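You operate a simulated robot arm through the tools that you are given. There is no shell and no other tool.

The job below is to be done with a simulated robot arm. You get a single attempt, and the scene is never put back.

## Task
Put the three bays in lever Q's row on air and test them together.
Fine: white desk; open the three levers of that row, press TEST once and leave the result on the grey display; leave the other levers shut.

Only the result counts: the job must be done as asked and must still hold three seconds after the hand-in. Knocking over, shifting, dropping, spilling or breaking anything else fails it.

## Robot
A 7-joint arm with a two-finger parallel gripper, fixed in place. Base frame: the origin is on the floor under the middle of its stand, x ahead of it, y to its left, z up; the work surface is at about z = 90.5. Readings come in cm, rad, newtons and seconds.
With the tool pointing down near the work surface it reaches from about 10 to 64 cm from the base axis. Its first joint turns from -1.152 to 1.152 rad. Payload 1.57 kg.
The tool frame sits at the grasp point between the pads (the TCP): z along the fingers, y along the line on which they close. The tips reach 3 cm beyond it. Largest opening 8 cm; finger width 1.7, thickness 1.2; the body of the gripper, 4 by 8.2 cm, starts 8 cm behind the TCP.
Orientation is that of the tool frame in the base frame, as [roll, pitch, yaw] about the fixed x, y, z axes, in that order (R = Rz(yaw) Ry(pitch) Rx(roll)). With the fingers straight down and closing along the base's y, the tool's x points along the base's -x, its y along +y and its z along -z.

## Interface
- The arm moves only by the tool step_arm. Its argument "deltas" is a list of rows, each an object of numbers (a shift or turn left out is 0, a gripper value left out holds the last): "x", "y", "z": the shift along the base's x, y, z in cm; "ax", "ay", "az": the turn, a rotation vector about the base's x, y, z in rad; "grip": the opening in per cent of the stroke, from 0 (shut) to 100 (fully open). In form: [{"x": .., "y": .., "z": .., "ax": .., "ay": .., "az": .., "grip": ..}, ...]. A call has 1 to 20 rows; each row is the pose to reach, as a shift and turn from the pose commanded when the call began. Each row takes 0.2 s and may step no farther than 5 cm and 0.15 rad from the row before; otherwise, or with a gripper value out of range, the whole call is refused. A pose out of reach is approached as far as the arm can. The call stops where the force on the tool passes 40 N (or 10 N more than at its start, if that is more) or the arm is blocked; 0.2 s more then pass. Each finger travels about 7.2 cm/s and halts on what it meets, pressing with about 23 N; the grip force reading is that of the motor and also rises with nothing between the fingers. The clock runs only during rows and for 0.2 s after the last one: add rows that repeat a pose to give the fingers time. It gives the time, the measured TCP pose, the force on the tool (base axes), the opening and the grip force at its end, in the units of the frame above (readings bear some noise), with the torque about the TCP (base axes, N m) and any sound that the robot's microphone picked up, and new pictures: "show" is both (left out), scene, wrist or none.
- Cameras (640 x 400 px; columns grow to the right, rows downward): "scene" is fixed at [6.04, 43.73, 142.14]; the picture's right is [-0.72, -0.69, 0.00], its down [-0.41, 0.42, -0.81] and it looks along [0.56, -0.58, -0.59] (base axes); focal length 248 px, centre (320, 200). "wrist" rides on the gripper at [7.2, -0.7, -12.2] in the tool frame; the picture's right is [0.09, 1.00, 0.00], its down [-0.84, 0.08, -0.54] and it looks along [-0.54, 0.05, 0.84] (tool axes); focal length 238 px, centre (320, 200). There is no depth. A picture from a camera that has moved, and an enlarged one, comes with that camera's place and axes in the base frame and with its lens.
- close_up(camera, box): a new picture of the part [left, top, right, bottom] of that camera's present view, enlarged. No time passes.
- job_done(): hands the job in; it is judged then, once.

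Places have to be worked out from the pictures, the camera data and where the tool is seen. Open the gripper and draw the arm clear of the work before you hand the job in, unless the task says otherwise.

The tools are called after "Emit:" as name(argument=value, ...) on one line, values as JSON. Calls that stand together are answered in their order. step_arm: Moves the arm, as the interface text tells. Its arguments: {"type":"object","properties":{"deltas":{"type":"array","items":{"type":"object","properties":{"x":{"type":"number"},"y":{"type":"number"},"z":{"type":"number"},"ax":{"type":"number"},"ay":{"type":"number"},"az":{"type":"number"},"grip":{"type":"number"}}}},"show":{"type":"string","enum":["both","scene","wrist","none"]}},"required":["deltas"]} The other tools are called the same way: close_up (camera, box) takes an enlarged picture of a part of a camera's view; job_done () hands the job in.

At the start:

```text
time_s: 0.0
tcp_pos: [38.6, -4.85, 120.15]
orientation: [3.14, 0.0, -3.14]
ft_force: [-0.1, -0.1, 0.3]
wrist_torque: [-0.01, 0.0, -0.01]
width: 7.99
finger_force: 0.1
```

scene: 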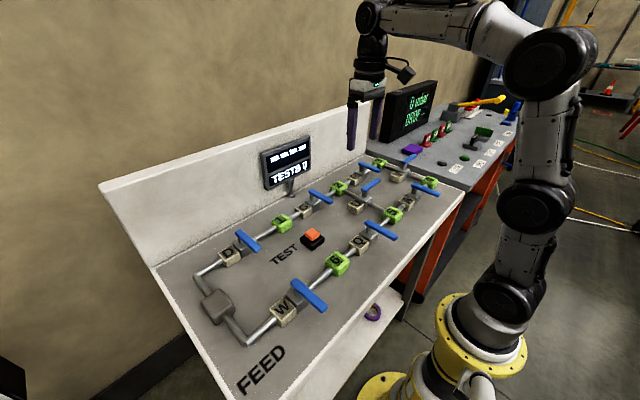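
wrist: 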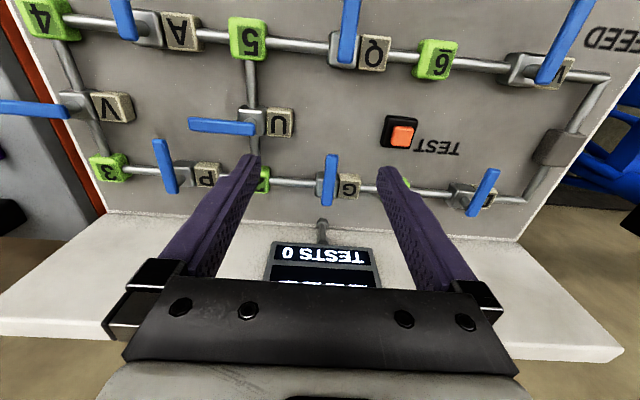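

I'll begin by looking closely at the desk, its levers and its display in both cameras before moving anything.

Emit:
close_up(camera="scene", box=[180, 140, 460, 360])

Emit:
close_up(camera="wrist", box=[0, 0, 640, 220])

Emit:
close_up(camera="scene", box=[250, 130, 330, 200])

Emit:
close_up(camera="scene", box=[370, 70, 540, 200])

```text
1.82 times, centred on (320, 250) of scene
camera zoom: at [6.04, 43.73, 142.14], right [-0.72, -0.69, 0.0], down [-0.41, 0.42, -0.81], along [0.56, -0.58, -0.59], focal length 452 px, centre (320, 109)
```

zoom: 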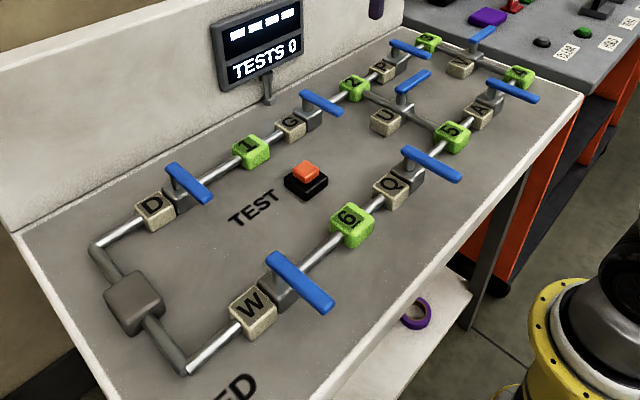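

```text
1.00 times, centred on (320, 110) of wrist (not enlarged: the box is as wide or as high as the picture)
camera zoom: at [31.35, -5.57, 132.43], right [-0.09, 1.0, 0.0], down [0.84, 0.08, 0.54], along [0.54, 0.05, -0.84], focal length 238 px, centre (320, 290)
```

zoom: 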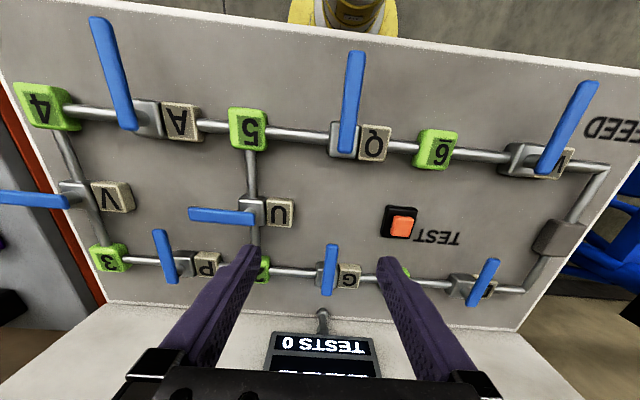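

```text
5.71 times, centred on (290, 165) of scene
camera zoom: at [6.04, 43.73, 142.14], right [-0.72, -0.69, 0.0], down [-0.41, 0.42, -0.81], along [0.56, -0.58, -0.59], focal length 1420 px, centre (491, 400)
```

zoom: 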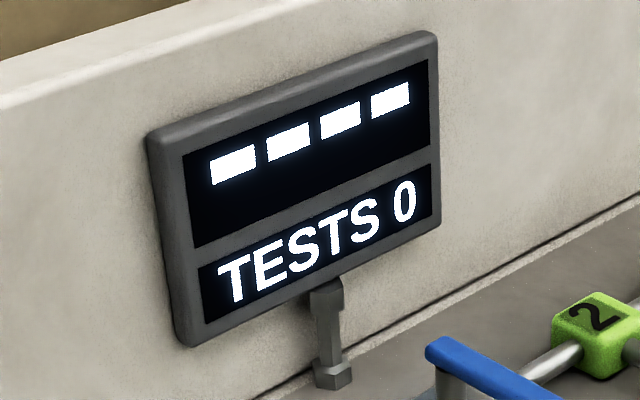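

```text
3.08 times, centred on (455, 135) of scene
camera zoom: at [6.04, 43.73, 142.14], right [-0.72, -0.69, 0.0], down [-0.41, 0.42, -0.81], along [0.56, -0.58, -0.59], focal length 765 px, centre (-95, 400)
```

zoom: 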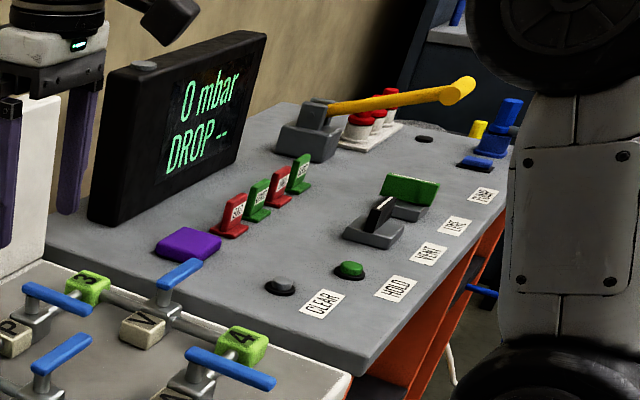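

The white desk has two rows fed from the left, W‑6‑Q‑5‑A‑4 (nearer the robot, x≈31.5) and D‑1‑G‑2‑P‑3, so Q's row has levers W, Q and A, all now lying across the pipe (shut). I'll zoom in on these levers for hinge or stop details that show which way they swing.

Emit:
close_up(camera="scene", box=[330, 195, 410, 260])

Emit:
close_up(camera="scene", box=[250, 250, 350, 330])

Emit:
close_up(camera="wrist", box=[300, 0, 420, 90])

Emit:
close_up(camera="scene", box=[340, 150, 450, 230])

```text
6.15 times, centred on (370, 228) of scene
camera zoom: at [6.04, 43.73, 142.14], right [-0.72, -0.69, 0.0], down [-0.41, 0.42, -0.81], along [0.56, -0.58, -0.59], focal length 1529 px, centre (12, 31)
```

zoom: 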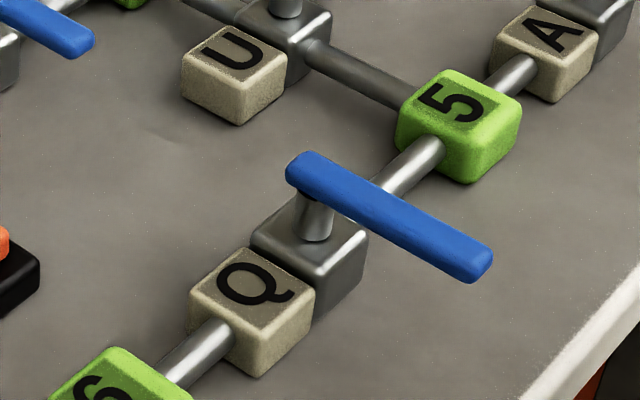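

```text
5.00 times, centred on (300, 290) of scene
camera zoom: at [6.04, 43.73, 142.14], right [-0.72, -0.69, 0.0], down [-0.41, 0.42, -0.81], along [0.56, -0.58, -0.59], focal length 1243 px, centre (420, -250)
```

zoom: 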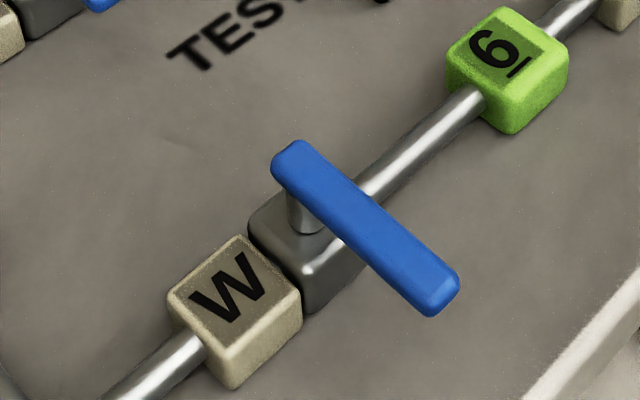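

```text
4.44 times, centred on (360, 45) of wrist
camera zoom: at [31.35, -5.57, 132.43], right [-0.09, 1.0, 0.0], down [0.84, 0.08, 0.54], along [0.54, 0.05, -0.84], focal length 1059 px, centre (142, 889)
```

zoom: 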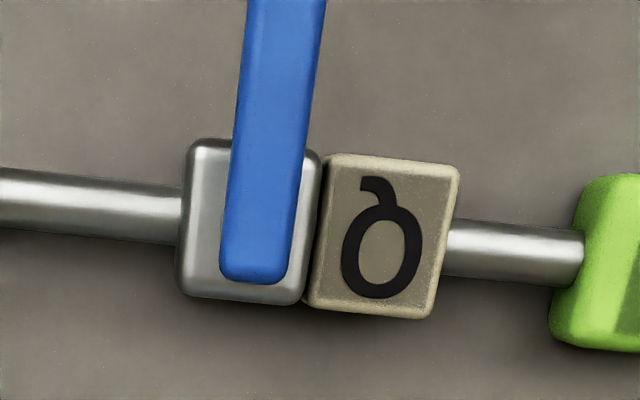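

```text
5.00 times, centred on (395, 190) of scene
camera zoom: at [6.04, 43.73, 142.14], right [-0.72, -0.69, 0.0], down [-0.41, 0.42, -0.81], along [0.56, -0.58, -0.59], focal length 1243 px, centre (-55, 250)
```

zoom: 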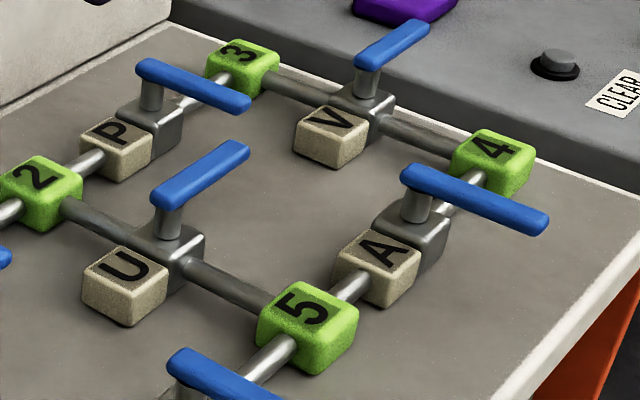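

The levers are plain blue bars on a stem: Q's pivot is at about (31.5, -2.4), its tip at about (23.5, -2.5), and the bar sits at z≈96.8 with no visible stop. I'll close the gripper and move above the +y side of Q's lever, staying well above it to check the position.

Emit:
step_arm(deltas=[{"x": -2.2, "y": 1.0, "z": -2.7, "grip": 0}, {"x": -4.4, "y": 2.0, "z": -5.4, "grip": 0}, {"x": -6.6, "y": 3.0, "z": -8.1, "grip": 0}, {"x": -8.8, "y": 4.0, "z": -10.8, "grip": 0}, {"x": -11.0, "y": 5.0, "z": -13.5, "grip": 0}, {"x": -13.1, "y": 5.85, "z": -16.15, "grip": 0}, {"x": -13.1, "y": 5.85, "z": -16.15, "grip": 0}])

```text
time_s: 1.6
tcp_pos: [25.18, 1.15, 104.04]
orientation: [3.141, 0.001, 3.141]
ft_force: [0.6, -1.1, -0.5]
wrist_torque: [0.02, -0.03, 0.0]
width: 0.0
finger_force: 21.7
camera wrist: at [18.13, 0.43, 116.23], right [-0.09, 1.0, 0.0], down [0.84, 0.08, 0.54], along [0.54, 0.05, -0.84], focal length 238 px, centre (320, 200)
```

scene: 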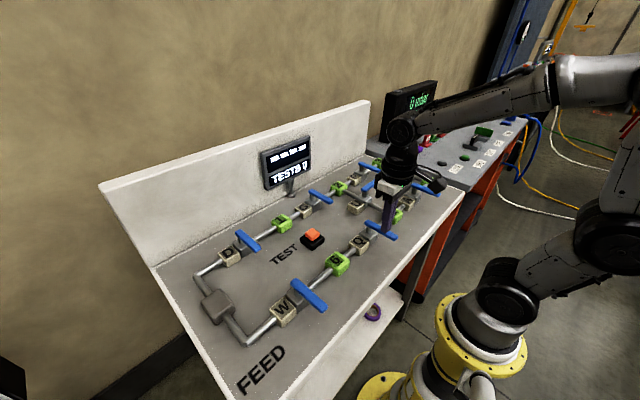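
wrist: 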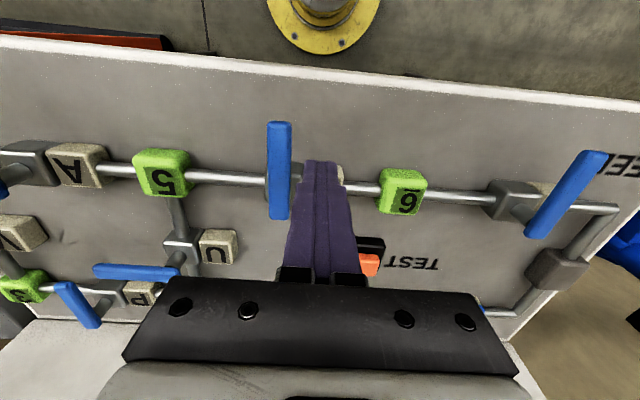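

The fingers sit to the +y side of Q's lever with about 1 cm of clearance, as worked out. I'll lower the tips to lever height (TCP z≈98, tips about 95, above the pipe and blocks).

Emit:
step_arm(deltas=[{"z": -2}, {"z": -4}, {"z": -6}, {"z": -6}])

```text
time_s: 2.6
tcp_pos: [25.51, 1.02, 97.85]
orientation: [-3.14, -0.002, 3.141]
ft_force: [-0.2, -0.1, 0.2]
wrist_torque: [0.01, -0.01, -0.03]
width: 0.0
finger_force: 21.5
camera wrist: at [18.35, 0.3, 110.06], right [-0.09, 1.0, 0.0], down [0.84, 0.08, 0.54], along [0.54, 0.05, -0.84], focal length 238 px, centre (320, 200)
```

scene: 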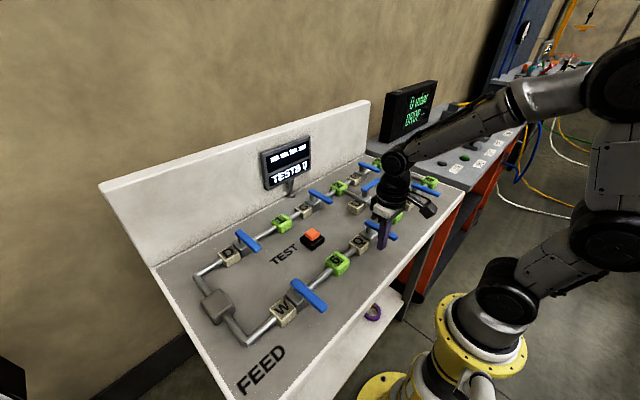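
wrist: 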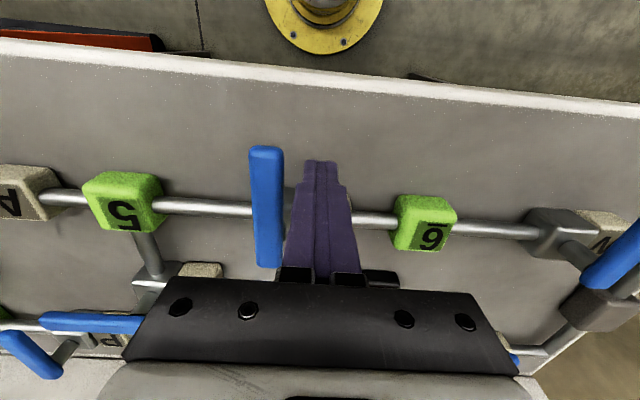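

The fingertips are beside Q's lever and nothing is touching. I'll push slowly toward -y by 2.5 cm and watch the force and whether the lever turns that way.

Emit:
step_arm(deltas=[{"y": -0.5}, {"y": -0.9}, {"y": -1.2}, {"y": -1.5}, {"y": -1.8}, {"y": -2.1}, {"y": -2.4}, {"y": -2.4}])

```text
time_s: 4.4
tcp_pos: [25.42, -1.49, 97.97]
orientation: [3.141, 0.002, -3.141]
ft_force: [0.0, 0.1, -0.3]
wrist_torque: [0.02, 0.02, 0.01]
width: 0.0
finger_force: 20.7
camera wrist: at [18.29, -2.17, 110.23], right [-0.09, 1.0, 0.0], down [0.84, 0.08, 0.54], along [0.54, 0.05, -0.84], focal length 238 px, centre (320, 200)
```

scene: 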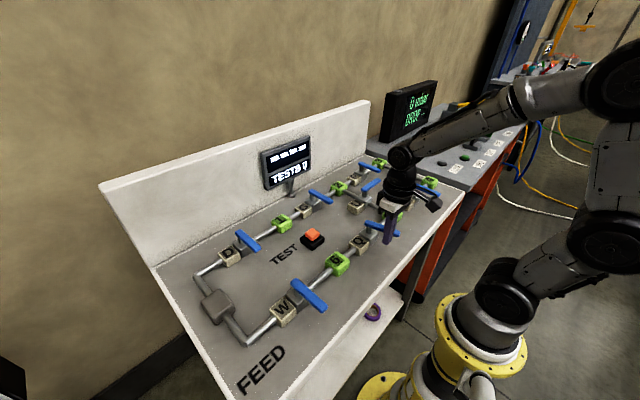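
wrist: 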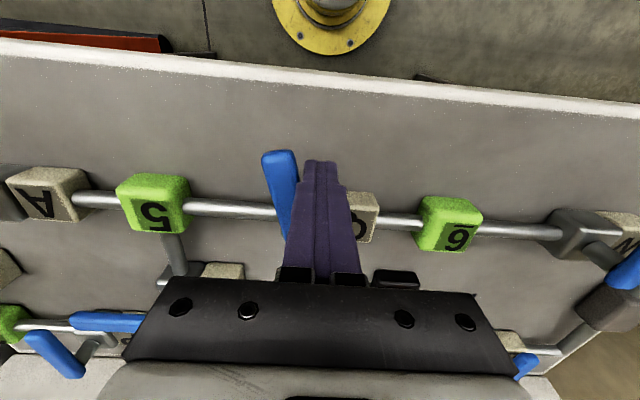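

Q's lever swings freely toward -y with almost no force. I'll keep pushing it along its arc about (31.5, -2.4) until it's nearly in line with the pipe.

Emit:
step_arm(deltas=[{"x": -0.25, "y": -0.5}, {"x": -0.45, "y": -1.1}, {"x": -0.42, "y": -1.7}, {"x": -0.35, "y": -2.35}, {"x": -0.15, "y": -3.0}, {"x": 0.07, "y": -3.6}, {"x": 0.4, "y": -4.2}, {"x": 0.77, "y": -4.77}, {"x": 1.25, "y": -5.3}, {"x": 1.75, "y": -5.79}, {"x": 2.35, "y": -6.2}, {"x": 2.97, "y": -6.56}, {"x": 3.5, "y": -6.8}, {"x": 3.5, "y": -6.8}])

```text
time_s: 7.4
tcp_pos: [28.9, -8.15, 97.94]
orientation: [3.141, -0.001, 3.141]
ft_force: [1.2, 0.0, 0.2]
wrist_torque: [0.02, 0.04, 0.0]
width: 0.0
finger_force: 21.6
camera wrist: at [21.69, -8.91, 110.23], right [-0.09, 1.0, 0.0], down [0.84, 0.08, 0.54], along [0.54, 0.05, -0.84], focal length 238 px, centre (320, 200)
```

scene: 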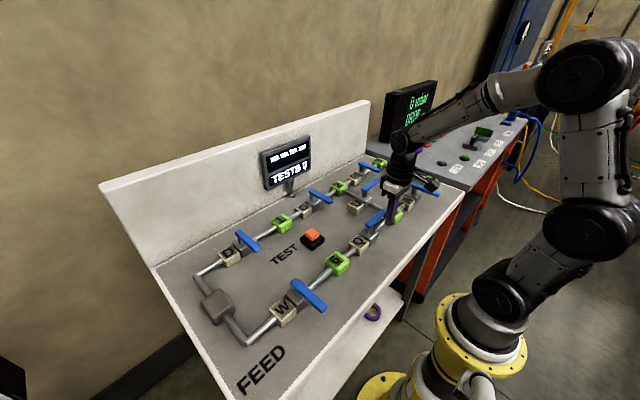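
wrist: 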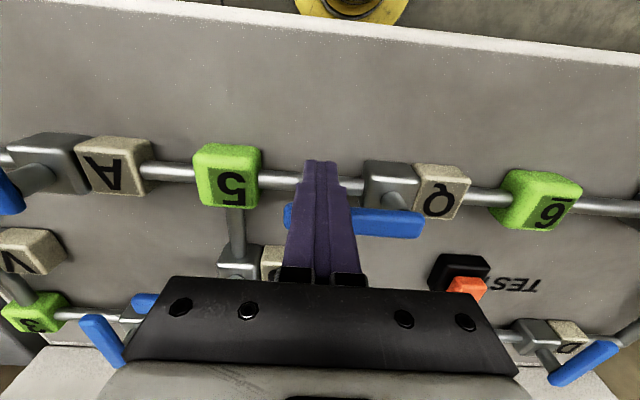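

The lever now lies almost along the pipe. I'll nudge it the rest of the way in +x in small steps, watching for the stop.

Emit:
step_arm(deltas=[{"x": 0.2, "y": -0.1}, {"x": 0.4, "y": -0.1}, {"x": 0.6, "y": -0.1}, {"x": 0.6, "y": -0.1}])

```text
time_s: 8.4
tcp_pos: [29.64, -8.32, 97.93]
orientation: [3.14, 0.0, 3.142]
ft_force: [0.3, 0.1, -0.1]
wrist_torque: [0.0, -0.01, -0.03]
width: 0.02
finger_force: 21.3
camera wrist: at [22.43, -8.98, 110.17], right [-0.09, 1.0, 0.0], down [0.84, 0.08, 0.54], along [0.54, 0.05, -0.84], focal length 238 px, centre (320, 200)
```

scene: 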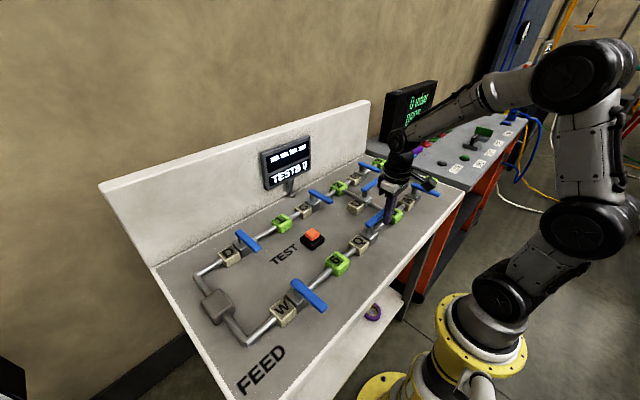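
wrist: 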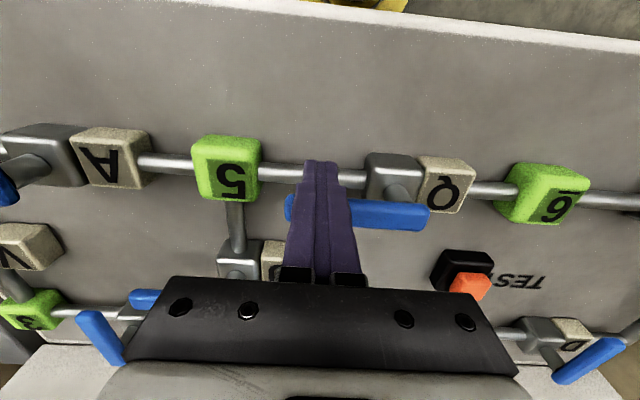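

I'll zoom in to compare the lever's line with the pipe's.

Emit:
close_up(camera="wrist", box=[240, 130, 480, 260])

Emit:
close_up(camera="scene", box=[330, 180, 430, 260])

```text
2.67 times, centred on (360, 195) of wrist
camera zoom: at [22.43, -8.98, 110.17], right [-0.09, 1.0, 0.0], down [0.84, 0.08, 0.54], along [0.54, 0.05, -0.84], focal length 636 px, centre (213, 213)
```

zoom: 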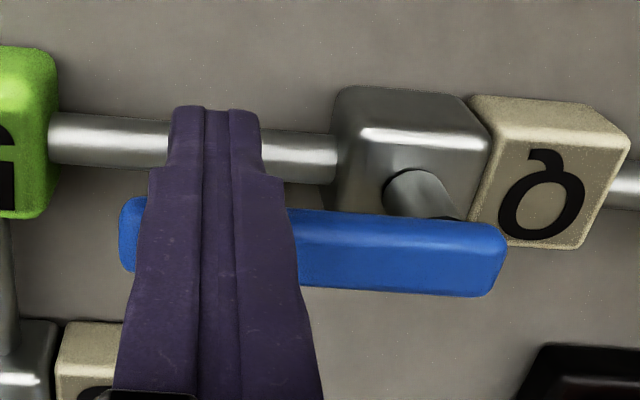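

```text
5.00 times, centred on (380, 220) of scene
camera zoom: at [6.04, 43.73, 142.14], right [-0.72, -0.69, 0.0], down [-0.41, 0.42, -0.81], along [0.56, -0.58, -0.59], focal length 1243 px, centre (20, 100)
```

zoom: 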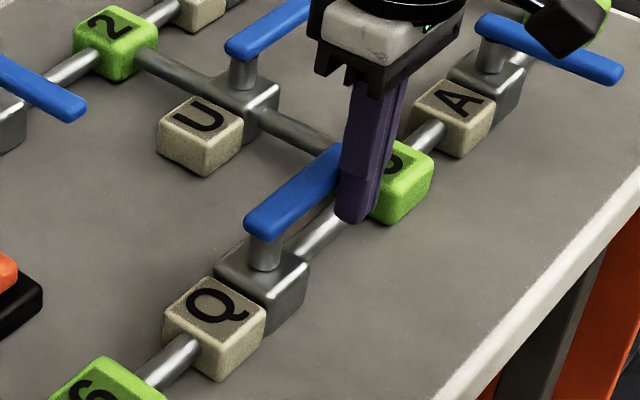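

The lever looks parallel to the pipe to within about a degree. I'll try a tiny extra nudge to feel whether it's at its end stop.

Emit:
step_arm(deltas=[{"x": 0.1}, {"x": 0.2}, {"x": 0.2}], show="none")

```text
time_s: 9.2
tcp_pos: [29.6, -8.35, 97.89]
orientation: [-3.141, -0.001, 3.14]
ft_force: [-4.7, -2.8, -0.1]
wrist_torque: [0.01, -0.04, -0.02]
width: 0.02
finger_force: 21.6
```

Force rose to about 5 N with no further motion, so Q is fully open against its stop. I'll back off, lift clear, and travel to a spot above the +y side of W's lever (pivot about (31.5, 24.4)).

Emit:
step_arm(deltas=[{"x": -1.2}, {"x": -2.5}, {"x": -2.5, "z": 4}, {"x": -2.5, "z": 8}, {"x": -3, "z": 12}, {"x": -3.2, "y": 4.5, "z": 12}, {"x": -3.4, "y": 9, "z": 12}, {"x": -3.6, "y": 13.5, "z": 12}, {"x": -3.8, "y": 18, "z": 12}, {"x": -4.0, "y": 22.5, "z": 12}, {"x": -4.2, "y": 27, "z": 12}, {"x": -4.3, "y": 31.5, "z": 12}, {"x": -4.3, "y": 36.1, "z": 12}, {"x": -4.3, "y": 36.1, "z": 8}, {"x": -4.3, "y": 36.1, "z": 8}])

```text
time_s: 12.4
tcp_pos: [25.17, 27.52, 106.18]
orientation: [-3.142, 0.001, 3.141]
ft_force: [-0.2, -0.5, -0.4]
wrist_torque: [0.01, -0.05, 0.01]
width: 0.0
finger_force: 21.1
camera wrist: at [18.0, 26.9, 118.32], right [-0.09, 1.0, 0.0], down [0.84, 0.08, 0.54], along [0.54, 0.05, -0.84], focal length 238 px, centre (320, 200)
```

scene: 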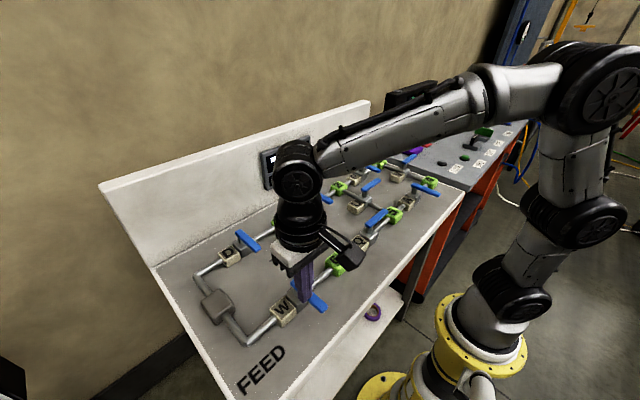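
wrist: 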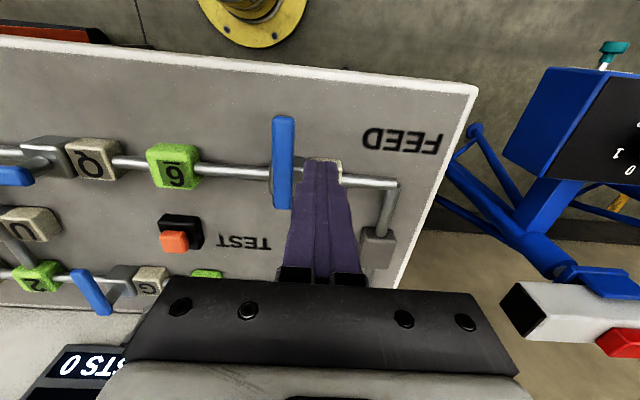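

W's lever works out at y≈24.1 from this view, and the fingers are clear on its +y side. I'll lower them and push W along the same arc toward -y.

Emit:
step_arm(deltas=[{"z": -3}, {"z": -6}, {"z": -8}, {"y": -0.8, "z": -8}, {"y": -1.6, "z": -8}, {"x": -0.2, "y": -2.2, "z": -8}, {"x": -0.35, "y": -2.6, "z": -8}, {"x": -0.45, "y": -3.2, "z": -8}, {"x": -0.47, "y": -3.8, "z": -8}, {"x": -0.42, "y": -4.4, "z": -8}, {"x": -0.35, "y": -5.05, "z": -8}, {"x": -0.15, "y": -5.7, "z": -8}, {"x": 0.07, "y": -6.3, "z": -8}, {"x": 0.4, "y": -6.9, "z": -8}, {"x": 0.77, "y": -7.47, "z": -8}, {"x": 1.25, "y": -8.0, "z": -8}, {"x": 1.75, "y": -8.49, "z": -8}, {"x": 2.35, "y": -8.9, "z": -8}, {"x": 2.97, "y": -9.26, "z": -8}, {"x": 3.5, "y": -9.5, "z": -8}])

```text
time_s: 16.6
tcp_pos: [28.9, 18.18, 98.18]
orientation: [3.141, 0.001, -3.141]
ft_force: [-0.5, 0.7, 0.5]
wrist_torque: [0.01, 0.0, 0.01]
width: 0.0
finger_force: 20.7
camera wrist: at [21.72, 17.52, 110.3], right [-0.09, 1.0, 0.0], down [0.84, 0.08, 0.54], along [0.54, 0.05, -0.84], focal length 238 px, centre (320, 200)
```

scene: 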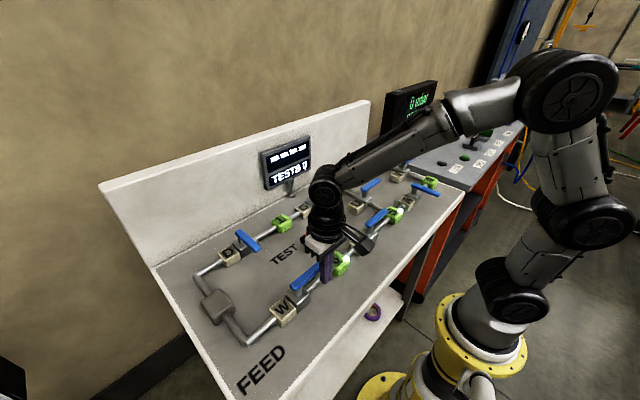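
wrist: 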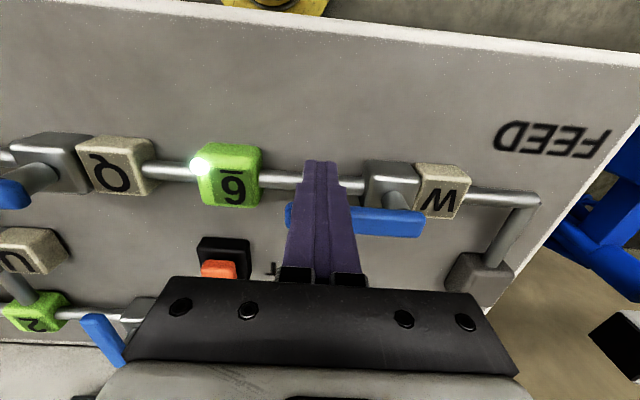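

W is nearly in line and a light has come on at bay 6, so air is getting through. I'll nudge it to its stop.

Emit:
step_arm(deltas=[{"x": 0.2, "y": -0.1}, {"x": 0.4, "y": -0.1}, {"x": 0.6, "y": -0.1}, {"x": 0.7, "y": -0.1}, {"x": 0.8, "y": -0.1}, {"x": 0.8, "y": -0.1}])

```text
time_s: 18.0
tcp_pos: [29.73, 18.08, 97.96]
orientation: [3.142, 0.001, -3.141]
ft_force: [-0.8, 0.1, 0.5]
wrist_torque: [-0.01, 0.01, -0.02]
width: 0.0
finger_force: 21.4
camera wrist: at [22.51, 17.43, 110.29], right [-0.09, 1.0, 0.0], down [0.84, 0.08, 0.54], along [0.54, 0.05, -0.84], focal length 238 px, centre (320, 200)
```

scene: 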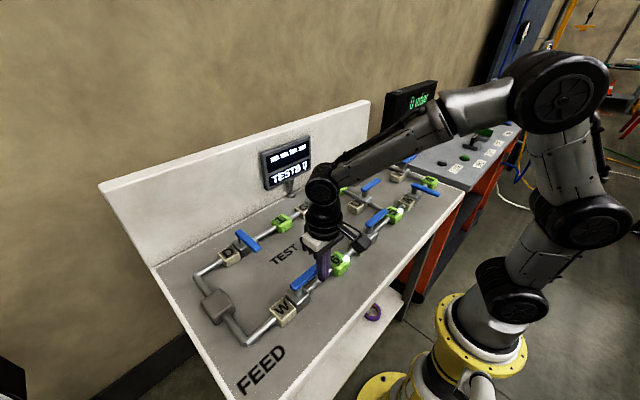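
wrist: 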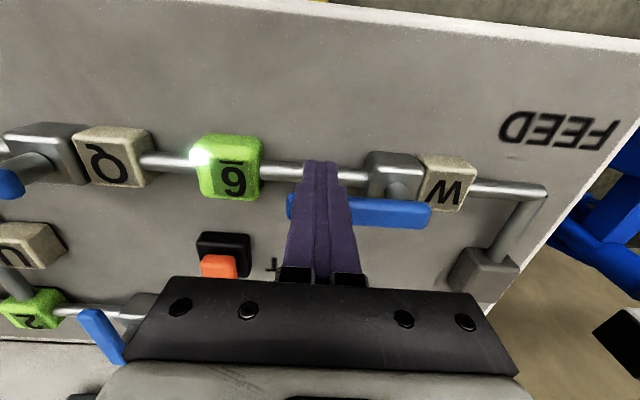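

W is essentially aligned and the force is still small. I'll press another 0.2 cm to feel the stop.

Emit:
step_arm(deltas=[{"x": 0.1}, {"x": 0.2}, {"x": 0.2}], show="none")

Emit:
close_up(camera="scene", box=[330, 140, 470, 250])

Emit:
close_up(camera="wrist", box=[240, 130, 480, 260])

```text
time_s: 18.8
tcp_pos: [29.68, 18.21, 98.03]
orientation: [-3.139, -0.007, 3.141]
ft_force: [-17.5, -1.2, 4.1]
wrist_torque: [-0.06, -0.04, 0.03]
width: 0.01
finger_force: 21.4
```

```text
3.64 times, centred on (400, 195) of scene
camera zoom: at [5.98, 43.73, 142.14], right [-0.72, -0.69, 0.0], down [-0.41, 0.42, -0.81], along [0.56, -0.58, -0.59], focal length 904 px, centre (29, 218)
```

zoom: 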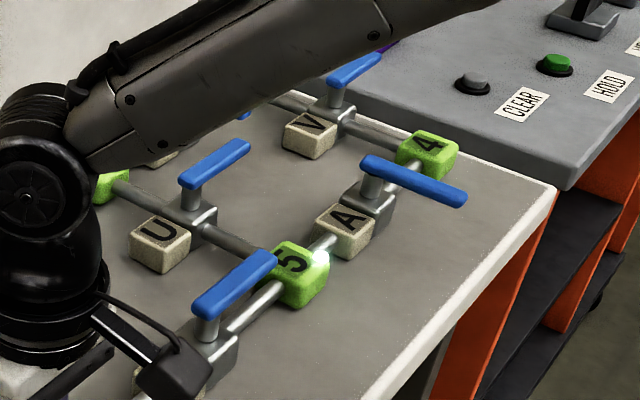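

```text
2.67 times, centred on (360, 195) of wrist
camera zoom: at [22.63, 17.46, 110.24], right [-0.09, 1.0, 0.0], down [0.84, 0.08, 0.54], along [0.54, 0.05, -0.84], focal length 636 px, centre (213, 213)
```

zoom: 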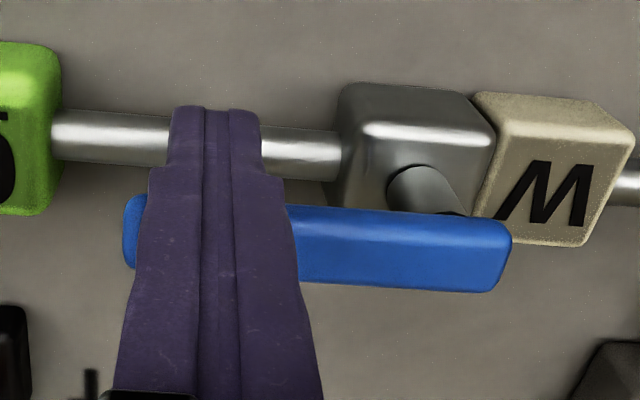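

Bays 5 and 6 are both lit and W is against its stop (17 N). I'll back off, lift, and move above the +y side of A's lever (pivot about (31.5, -29)).

Emit:
step_arm(deltas=[{"x": -1.2}, {"x": -2.7}, {"x": -2.8, "z": 4}, {"x": -3, "z": 8}, {"x": -3.2, "z": 12}, {"x": -3.4, "y": -4.4, "z": 12}, {"x": -3.6, "y": -8.8, "z": 12}, {"x": -3.8, "y": -13.2, "z": 12}, {"x": -4.0, "y": -17.6, "z": 12}, {"x": -4.2, "y": -22, "z": 12}, {"x": -4.4, "y": -26.4, "z": 12}, {"x": -4.5, "y": -30.8, "z": 12}, {"x": -4.5, "y": -35.2, "z": 12}, {"x": -4.5, "y": -39.6, "z": 12}, {"x": -4.5, "y": -43.9, "z": 12}, {"x": -4.5, "y": -43.9, "z": 8}, {"x": -4.5, "y": -43.9, "z": 8}])

```text
time_s: 22.4
tcp_pos: [25.09, -25.96, 106.19]
orientation: [3.141, 0.001, -3.141]
ft_force: [-0.4, 0.3, -0.1]
wrist_torque: [-0.01, -0.02, -0.01]
width: 0.0
finger_force: 21.4
camera wrist: at [17.9, -26.66, 118.34], right [-0.09, 1.0, 0.0], down [0.84, 0.08, 0.54], along [0.54, 0.05, -0.84], focal length 238 px, centre (320, 200)
```

scene: 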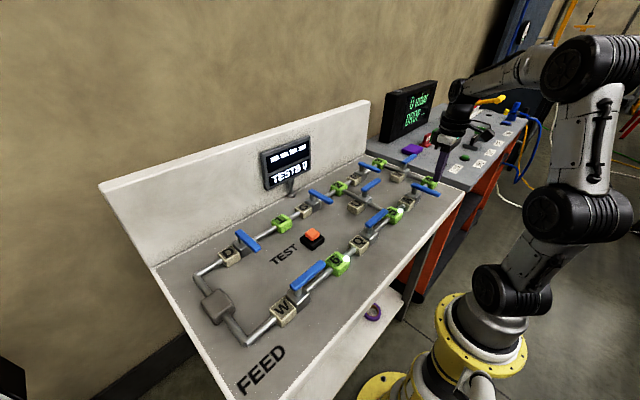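
wrist: 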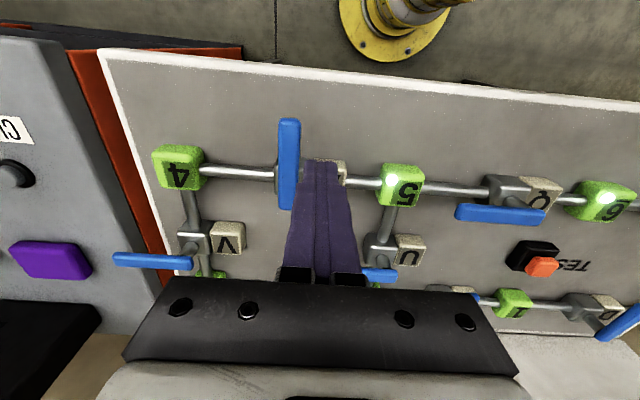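

A's lever comes out at y≈-28.9 and the fingers are clear on its +y side, with bays 5 and 6 lit. I'll lower them and push A along the same arc toward -y.

Emit:
step_arm(deltas=[{"z": -3}, {"z": -6}, {"z": -8}, {"y": -0.6, "z": -8}, {"y": -1.2, "z": -8}, {"x": -0.2, "y": -1.7, "z": -8}, {"x": -0.35, "y": -2.1, "z": -8}, {"x": -0.45, "y": -2.7, "z": -8}, {"x": -0.47, "y": -3.3, "z": -8}, {"x": -0.42, "y": -3.9, "z": -8}, {"x": -0.35, "y": -4.55, "z": -8}, {"x": -0.15, "y": -5.2, "z": -8}, {"x": 0.07, "y": -5.8, "z": -8}, {"x": 0.4, "y": -6.4, "z": -8}, {"x": 0.77, "y": -6.97, "z": -8}, {"x": 1.25, "y": -7.5, "z": -8}, {"x": 1.75, "y": -7.99, "z": -8}, {"x": 2.35, "y": -8.4, "z": -8}, {"x": 2.97, "y": -8.76, "z": -8}, {"x": 3.5, "y": -9.0, "z": -8}])

```text
time_s: 26.6
tcp_pos: [29.08, -34.77, 98.16]
orientation: [3.141, 0.0, -3.141]
ft_force: [0.1, -0.1, 0.7]
wrist_torque: [-0.01, -0.02, 0.0]
width: 0.02
finger_force: 21.3
camera wrist: at [21.87, -35.45, 110.33], right [-0.09, 1.0, 0.0], down [0.84, 0.08, 0.54], along [0.54, 0.05, -0.84], focal length 238 px, centre (320, 200)
```

scene: 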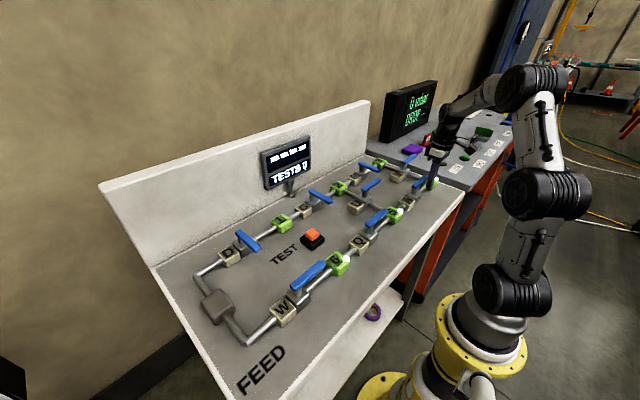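
wrist: 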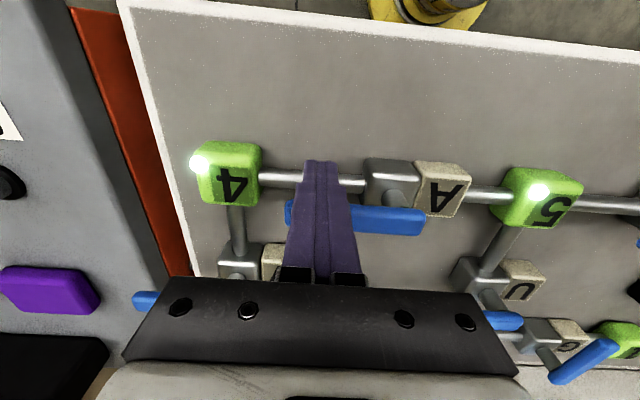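

Bay 4 is now lit as well. I'll push A the last bit to its stop, gently.

Emit:
step_arm(deltas=[{"x": 0.2, "y": -0.05}, {"x": 0.4, "y": -0.1}, {"x": 0.6, "y": -0.1}, {"x": 0.75, "y": -0.1}, {"x": 0.85, "y": -0.1}, {"x": 0.85, "y": -0.1}])

```text
time_s: 28.0
tcp_pos: [29.74, -34.97, 98.03]
orientation: [-3.141, -0.001, -3.142]
ft_force: [-4.1, -0.6, 1.8]
wrist_torque: [0.04, 0.02, 0.01]
width: 0.0
finger_force: 20.8
camera wrist: at [22.52, -35.56, 110.31], right [-0.09, 1.0, 0.0], down [0.84, 0.08, 0.54], along [0.54, 0.05, -0.84], focal length 238 px, centre (320, 200)
```

scene: 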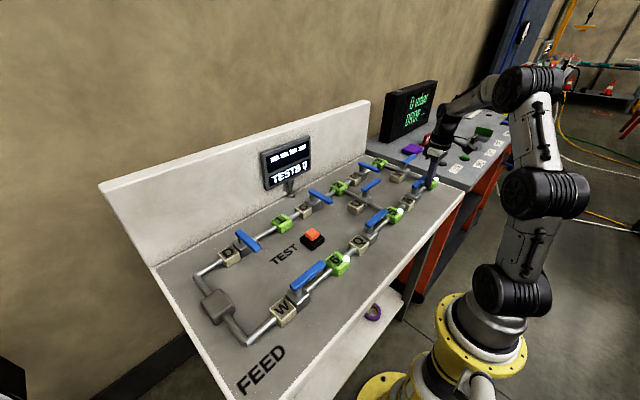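
wrist: 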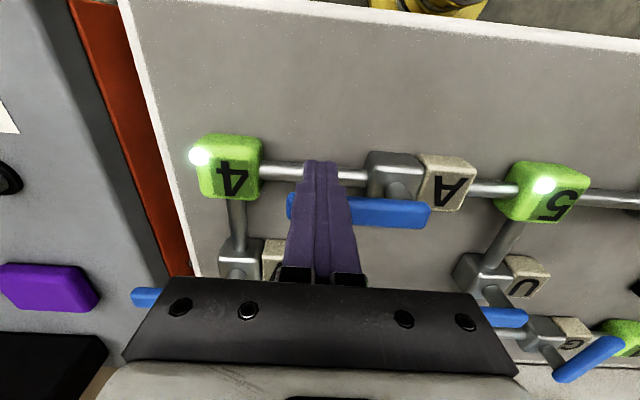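

A is at its stop and bays 4, 5 and 6 are lit. I'll back off, lift high, and move above the TEST button, which I place at about (42.4, 9.2, 93.8).

Emit:
step_arm(deltas=[{"x": -1.2}, {"x": -2.6}, {"x": -2.7, "z": 4}, {"x": -2.8, "z": 8}, {"x": -2.8, "z": 12}, {"x": -1.4, "y": 4.2, "z": 12}, {"x": 0.0, "y": 8.4, "z": 12}, {"x": 1.4, "y": 12.6, "z": 12}, {"x": 2.8, "y": 16.8, "z": 12}, {"x": 4.2, "y": 21.0, "z": 12}, {"x": 5.6, "y": 25.2, "z": 12}, {"x": 7.0, "y": 29.4, "z": 12}, {"x": 8.4, "y": 33.6, "z": 12}, {"x": 9.8, "y": 37.8, "z": 12}, {"x": 11.2, "y": 41.0, "z": 12}, {"x": 12.55, "y": 44.0, "z": 12}, {"x": 12.55, "y": 44.0, "z": 8}, {"x": 12.55, "y": 44.0, "z": 8}])

```text
time_s: 31.8
tcp_pos: [42.65, 9.2, 106.06]
orientation: [-3.14, 0.0, -3.141]
ft_force: [0.2, 0.1, 0.4]
wrist_torque: [0.0, 0.01, 0.01]
width: 0.0
finger_force: 21.3
camera wrist: at [35.48, 8.49, 118.33], right [-0.09, 1.0, 0.0], down [0.84, 0.08, 0.54], along [0.54, 0.05, -0.84], focal length 238 px, centre (320, 200)
```

scene: 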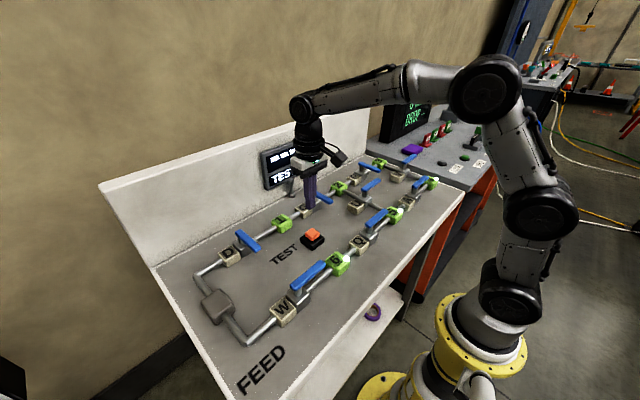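
wrist: 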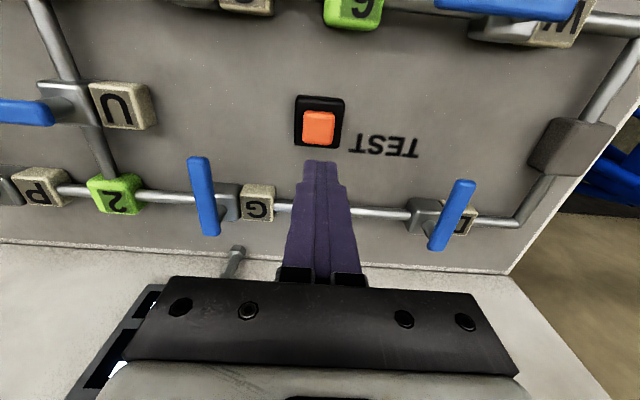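

The fingers are centred on the orange TEST button (wrist view gives about (42.4, 9.0)). Before pressing I'll check that all five other levers are still shut and bays 4, 5 and 6 are lit.

Emit:
close_up(camera="scene", box=[190, 150, 450, 330])

Emit:
step_arm(deltas=[{"y": -0.1, "z": -3}, {"y": -0.1, "z": -6}, {"y": -0.1, "z": -8}, {"y": -0.1, "z": -8}])

```text
2.22 times, centred on (320, 240) of scene
camera zoom: at [6.04, 43.73, 142.14], right [-0.72, -0.69, 0.0], down [-0.41, 0.42, -0.81], along [0.56, -0.58, -0.59], focal length 552 px, centre (320, 111)
```

zoom: 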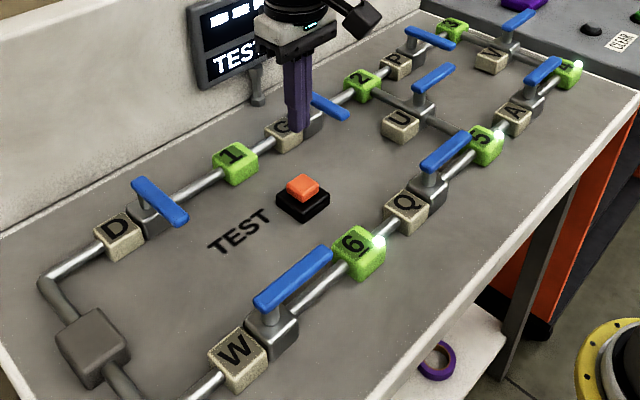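

```text
time_s: 32.8
tcp_pos: [42.38, 8.87, 98.04]
orientation: [3.142, -0.001, 3.141]
ft_force: [0.1, 0.3, -0.8]
wrist_torque: [0.02, -0.04, -0.01]
width: 0.0
finger_force: 21.4
camera wrist: at [35.23, 8.19, 110.24], right [-0.09, 1.0, 0.0], down [0.84, 0.08, 0.54], along [0.54, 0.05, -0.84], focal length 238 px, centre (320, 200)
```

scene: 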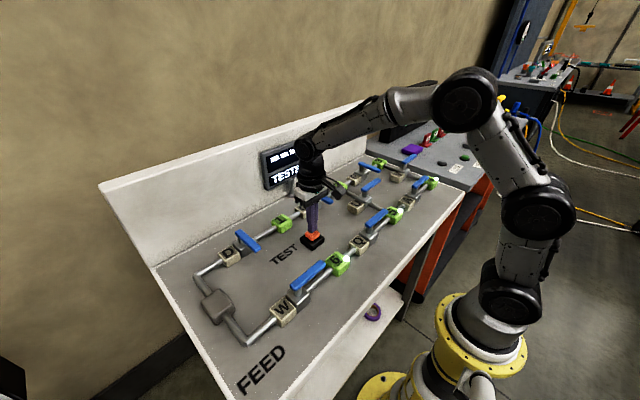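
wrist: 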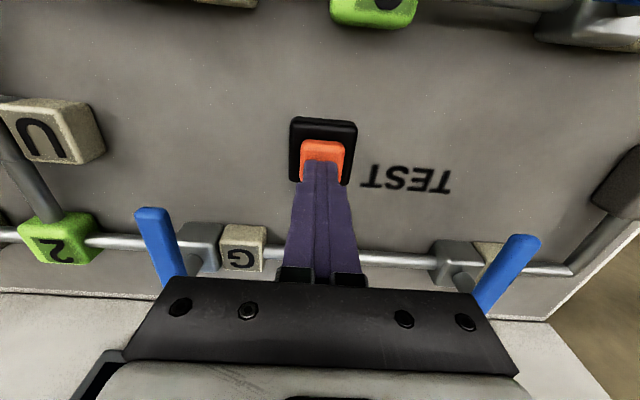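

Tips are just above the orange cap, with W, Q and A open and D, G, P, U and V still across their pipes. I'll press straight down slowly, in one continuous motion, watching force, sound and display.

Emit:
step_arm(deltas=[{"z": -0.3}, {"z": -0.6}, {"z": -0.9}, {"z": -1.2}])

```text
time_s: 33.8
tcp_pos: [42.34, 8.89, 96.89]
orientation: [-3.141, 0.002, 3.141]
ft_force: [2.3, -0.8, 2.3]
wrist_torque: [0.0, -0.07, 0.0]
width: 0.01
finger_force: 21.3
heard: click
camera wrist: at [35.1, 8.24, 109.12], right [-0.09, 1.0, 0.0], down [0.84, 0.08, 0.54], along [0.54, 0.05, -0.84], focal length 238 px, centre (320, 200)
```

scene: 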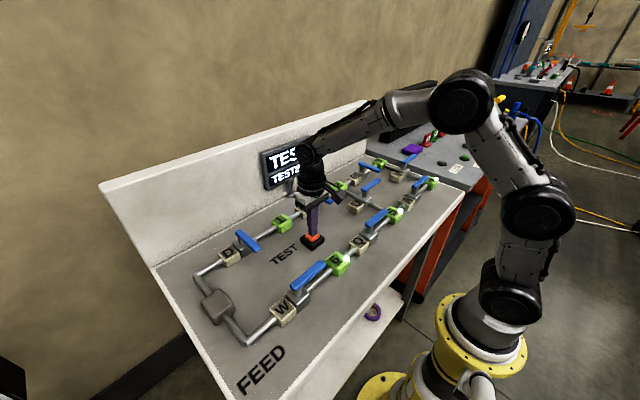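
wrist: 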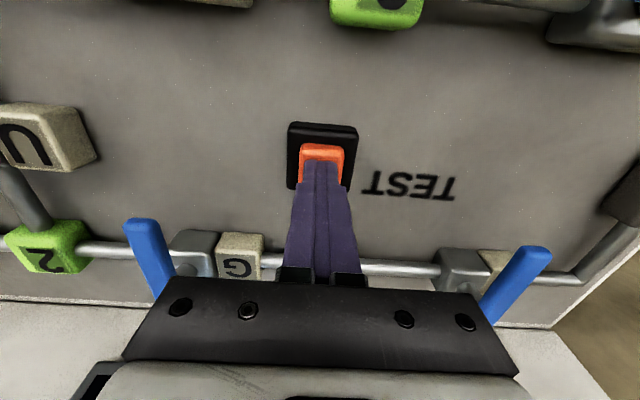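

A click was heard and the display changed, so the press registered. I'll lift straight up and draw back so the display is visible.

Emit:
step_arm(deltas=[{"z": 1.5}, {"z": 4}, {"z": 8}, {"z": 12}, {"z": 15}, {"z": 15}])

Emit:
close_up(camera="scene", box=[250, 130, 330, 200])

```text
time_s: 35.2
tcp_pos: [42.08, 8.97, 111.78]
orientation: [-3.141, 0.0, -3.141]
ft_force: [-0.3, -1.2, 0.8]
wrist_torque: [0.01, 0.04, 0.0]
width: 0.0
finger_force: 20.9
camera wrist: at [34.98, 8.32, 124.06], right [-0.09, 1.0, 0.0], down [0.84, 0.08, 0.54], along [0.54, 0.05, -0.84], focal length 238 px, centre (320, 200)
```

scene: 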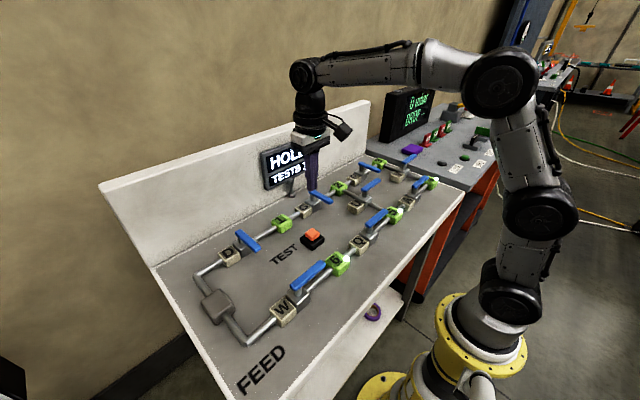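
wrist: 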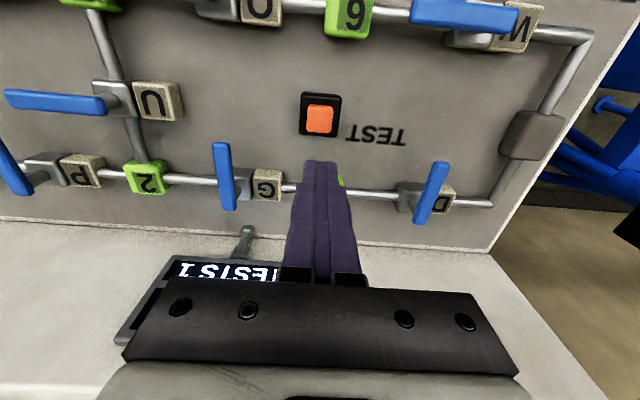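

```text
5.71 times, centred on (290, 165) of scene
camera zoom: at [6.04, 43.73, 142.14], right [-0.72, -0.69, 0.0], down [-0.41, 0.42, -0.81], along [0.56, -0.58, -0.59], focal length 1420 px, centre (491, 400)
```

zoom: 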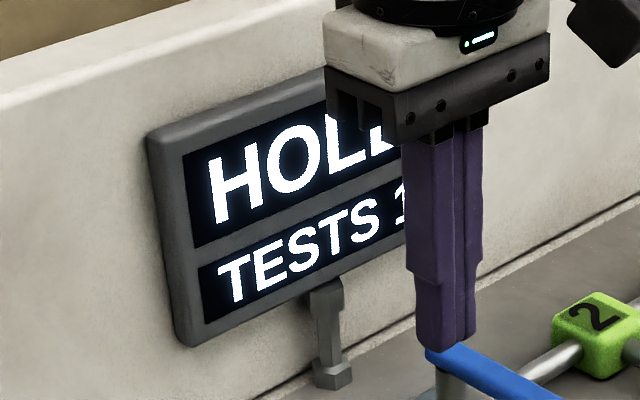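

The display reads "HOLD…" with TESTS 1. I'll move the arm up and back, away from the desk, and open the gripper to see the full result.

Emit:
step_arm(deltas=[{"x": -1.5, "y": -2, "z": 2}, {"x": -3, "y": -5, "z": 4}, {"x": -4.5, "y": -8.5, "z": 6}, {"x": -6, "y": -12, "z": 8}, {"x": -7.5, "y": -15, "z": 9}, {"x": -7.5, "y": -15, "z": 9, "grip": 100}, {"x": -7.5, "y": -15, "z": 9, "grip": 100}, {"x": -7.5, "y": -15, "z": 9, "grip": 100}, {"x": -7.5, "y": -15, "z": 9, "grip": 100}])

Emit:
close_up(camera="scene", box=[250, 130, 330, 200])

Emit:
close_up(camera="scene", box=[190, 150, 450, 330])

```text
time_s: 37.2
tcp_pos: [34.62, -6.15, 120.58]
orientation: [-3.142, 0.0, -3.141]
ft_force: [-0.9, 0.5, -0.2]
wrist_torque: [0.03, -0.03, -0.01]
width: 8.0
finger_force: 0.1
camera wrist: at [27.52, -6.72, 132.81], right [-0.09, 1.0, 0.0], down [0.84, 0.08, 0.54], along [0.54, 0.05, -0.84], focal length 238 px, centre (320, 200)
```

scene: 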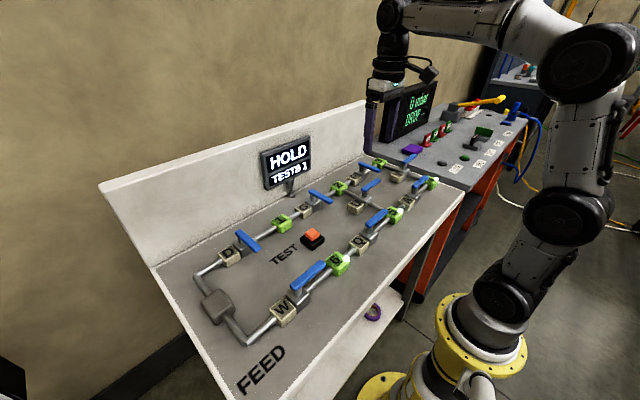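
wrist: 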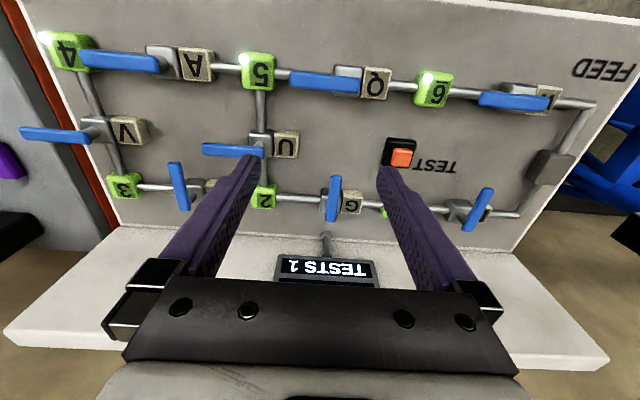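

```text
5.71 times, centred on (290, 165) of scene
camera zoom: at [6.04, 43.73, 142.14], right [-0.72, -0.69, 0.0], down [-0.41, 0.42, -0.81], along [0.56, -0.58, -0.59], focal length 1420 px, centre (491, 400)
```

zoom: 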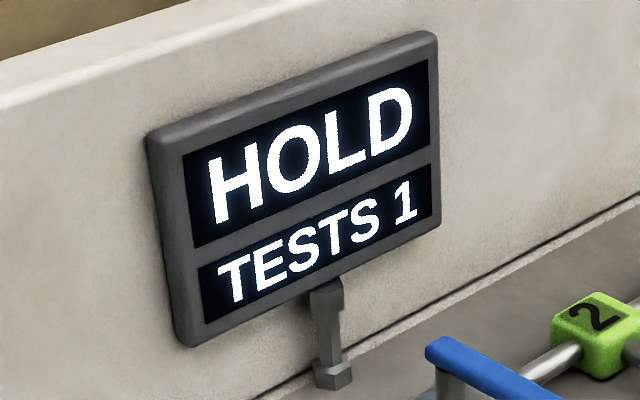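

```text
2.22 times, centred on (320, 240) of scene
camera zoom: at [6.04, 43.73, 142.14], right [-0.72, -0.69, 0.0], down [-0.41, 0.42, -0.81], along [0.56, -0.58, -0.59], focal length 552 px, centre (320, 111)
```

zoom: 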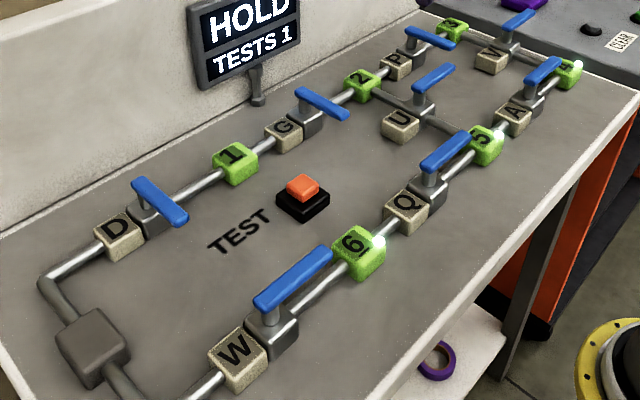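

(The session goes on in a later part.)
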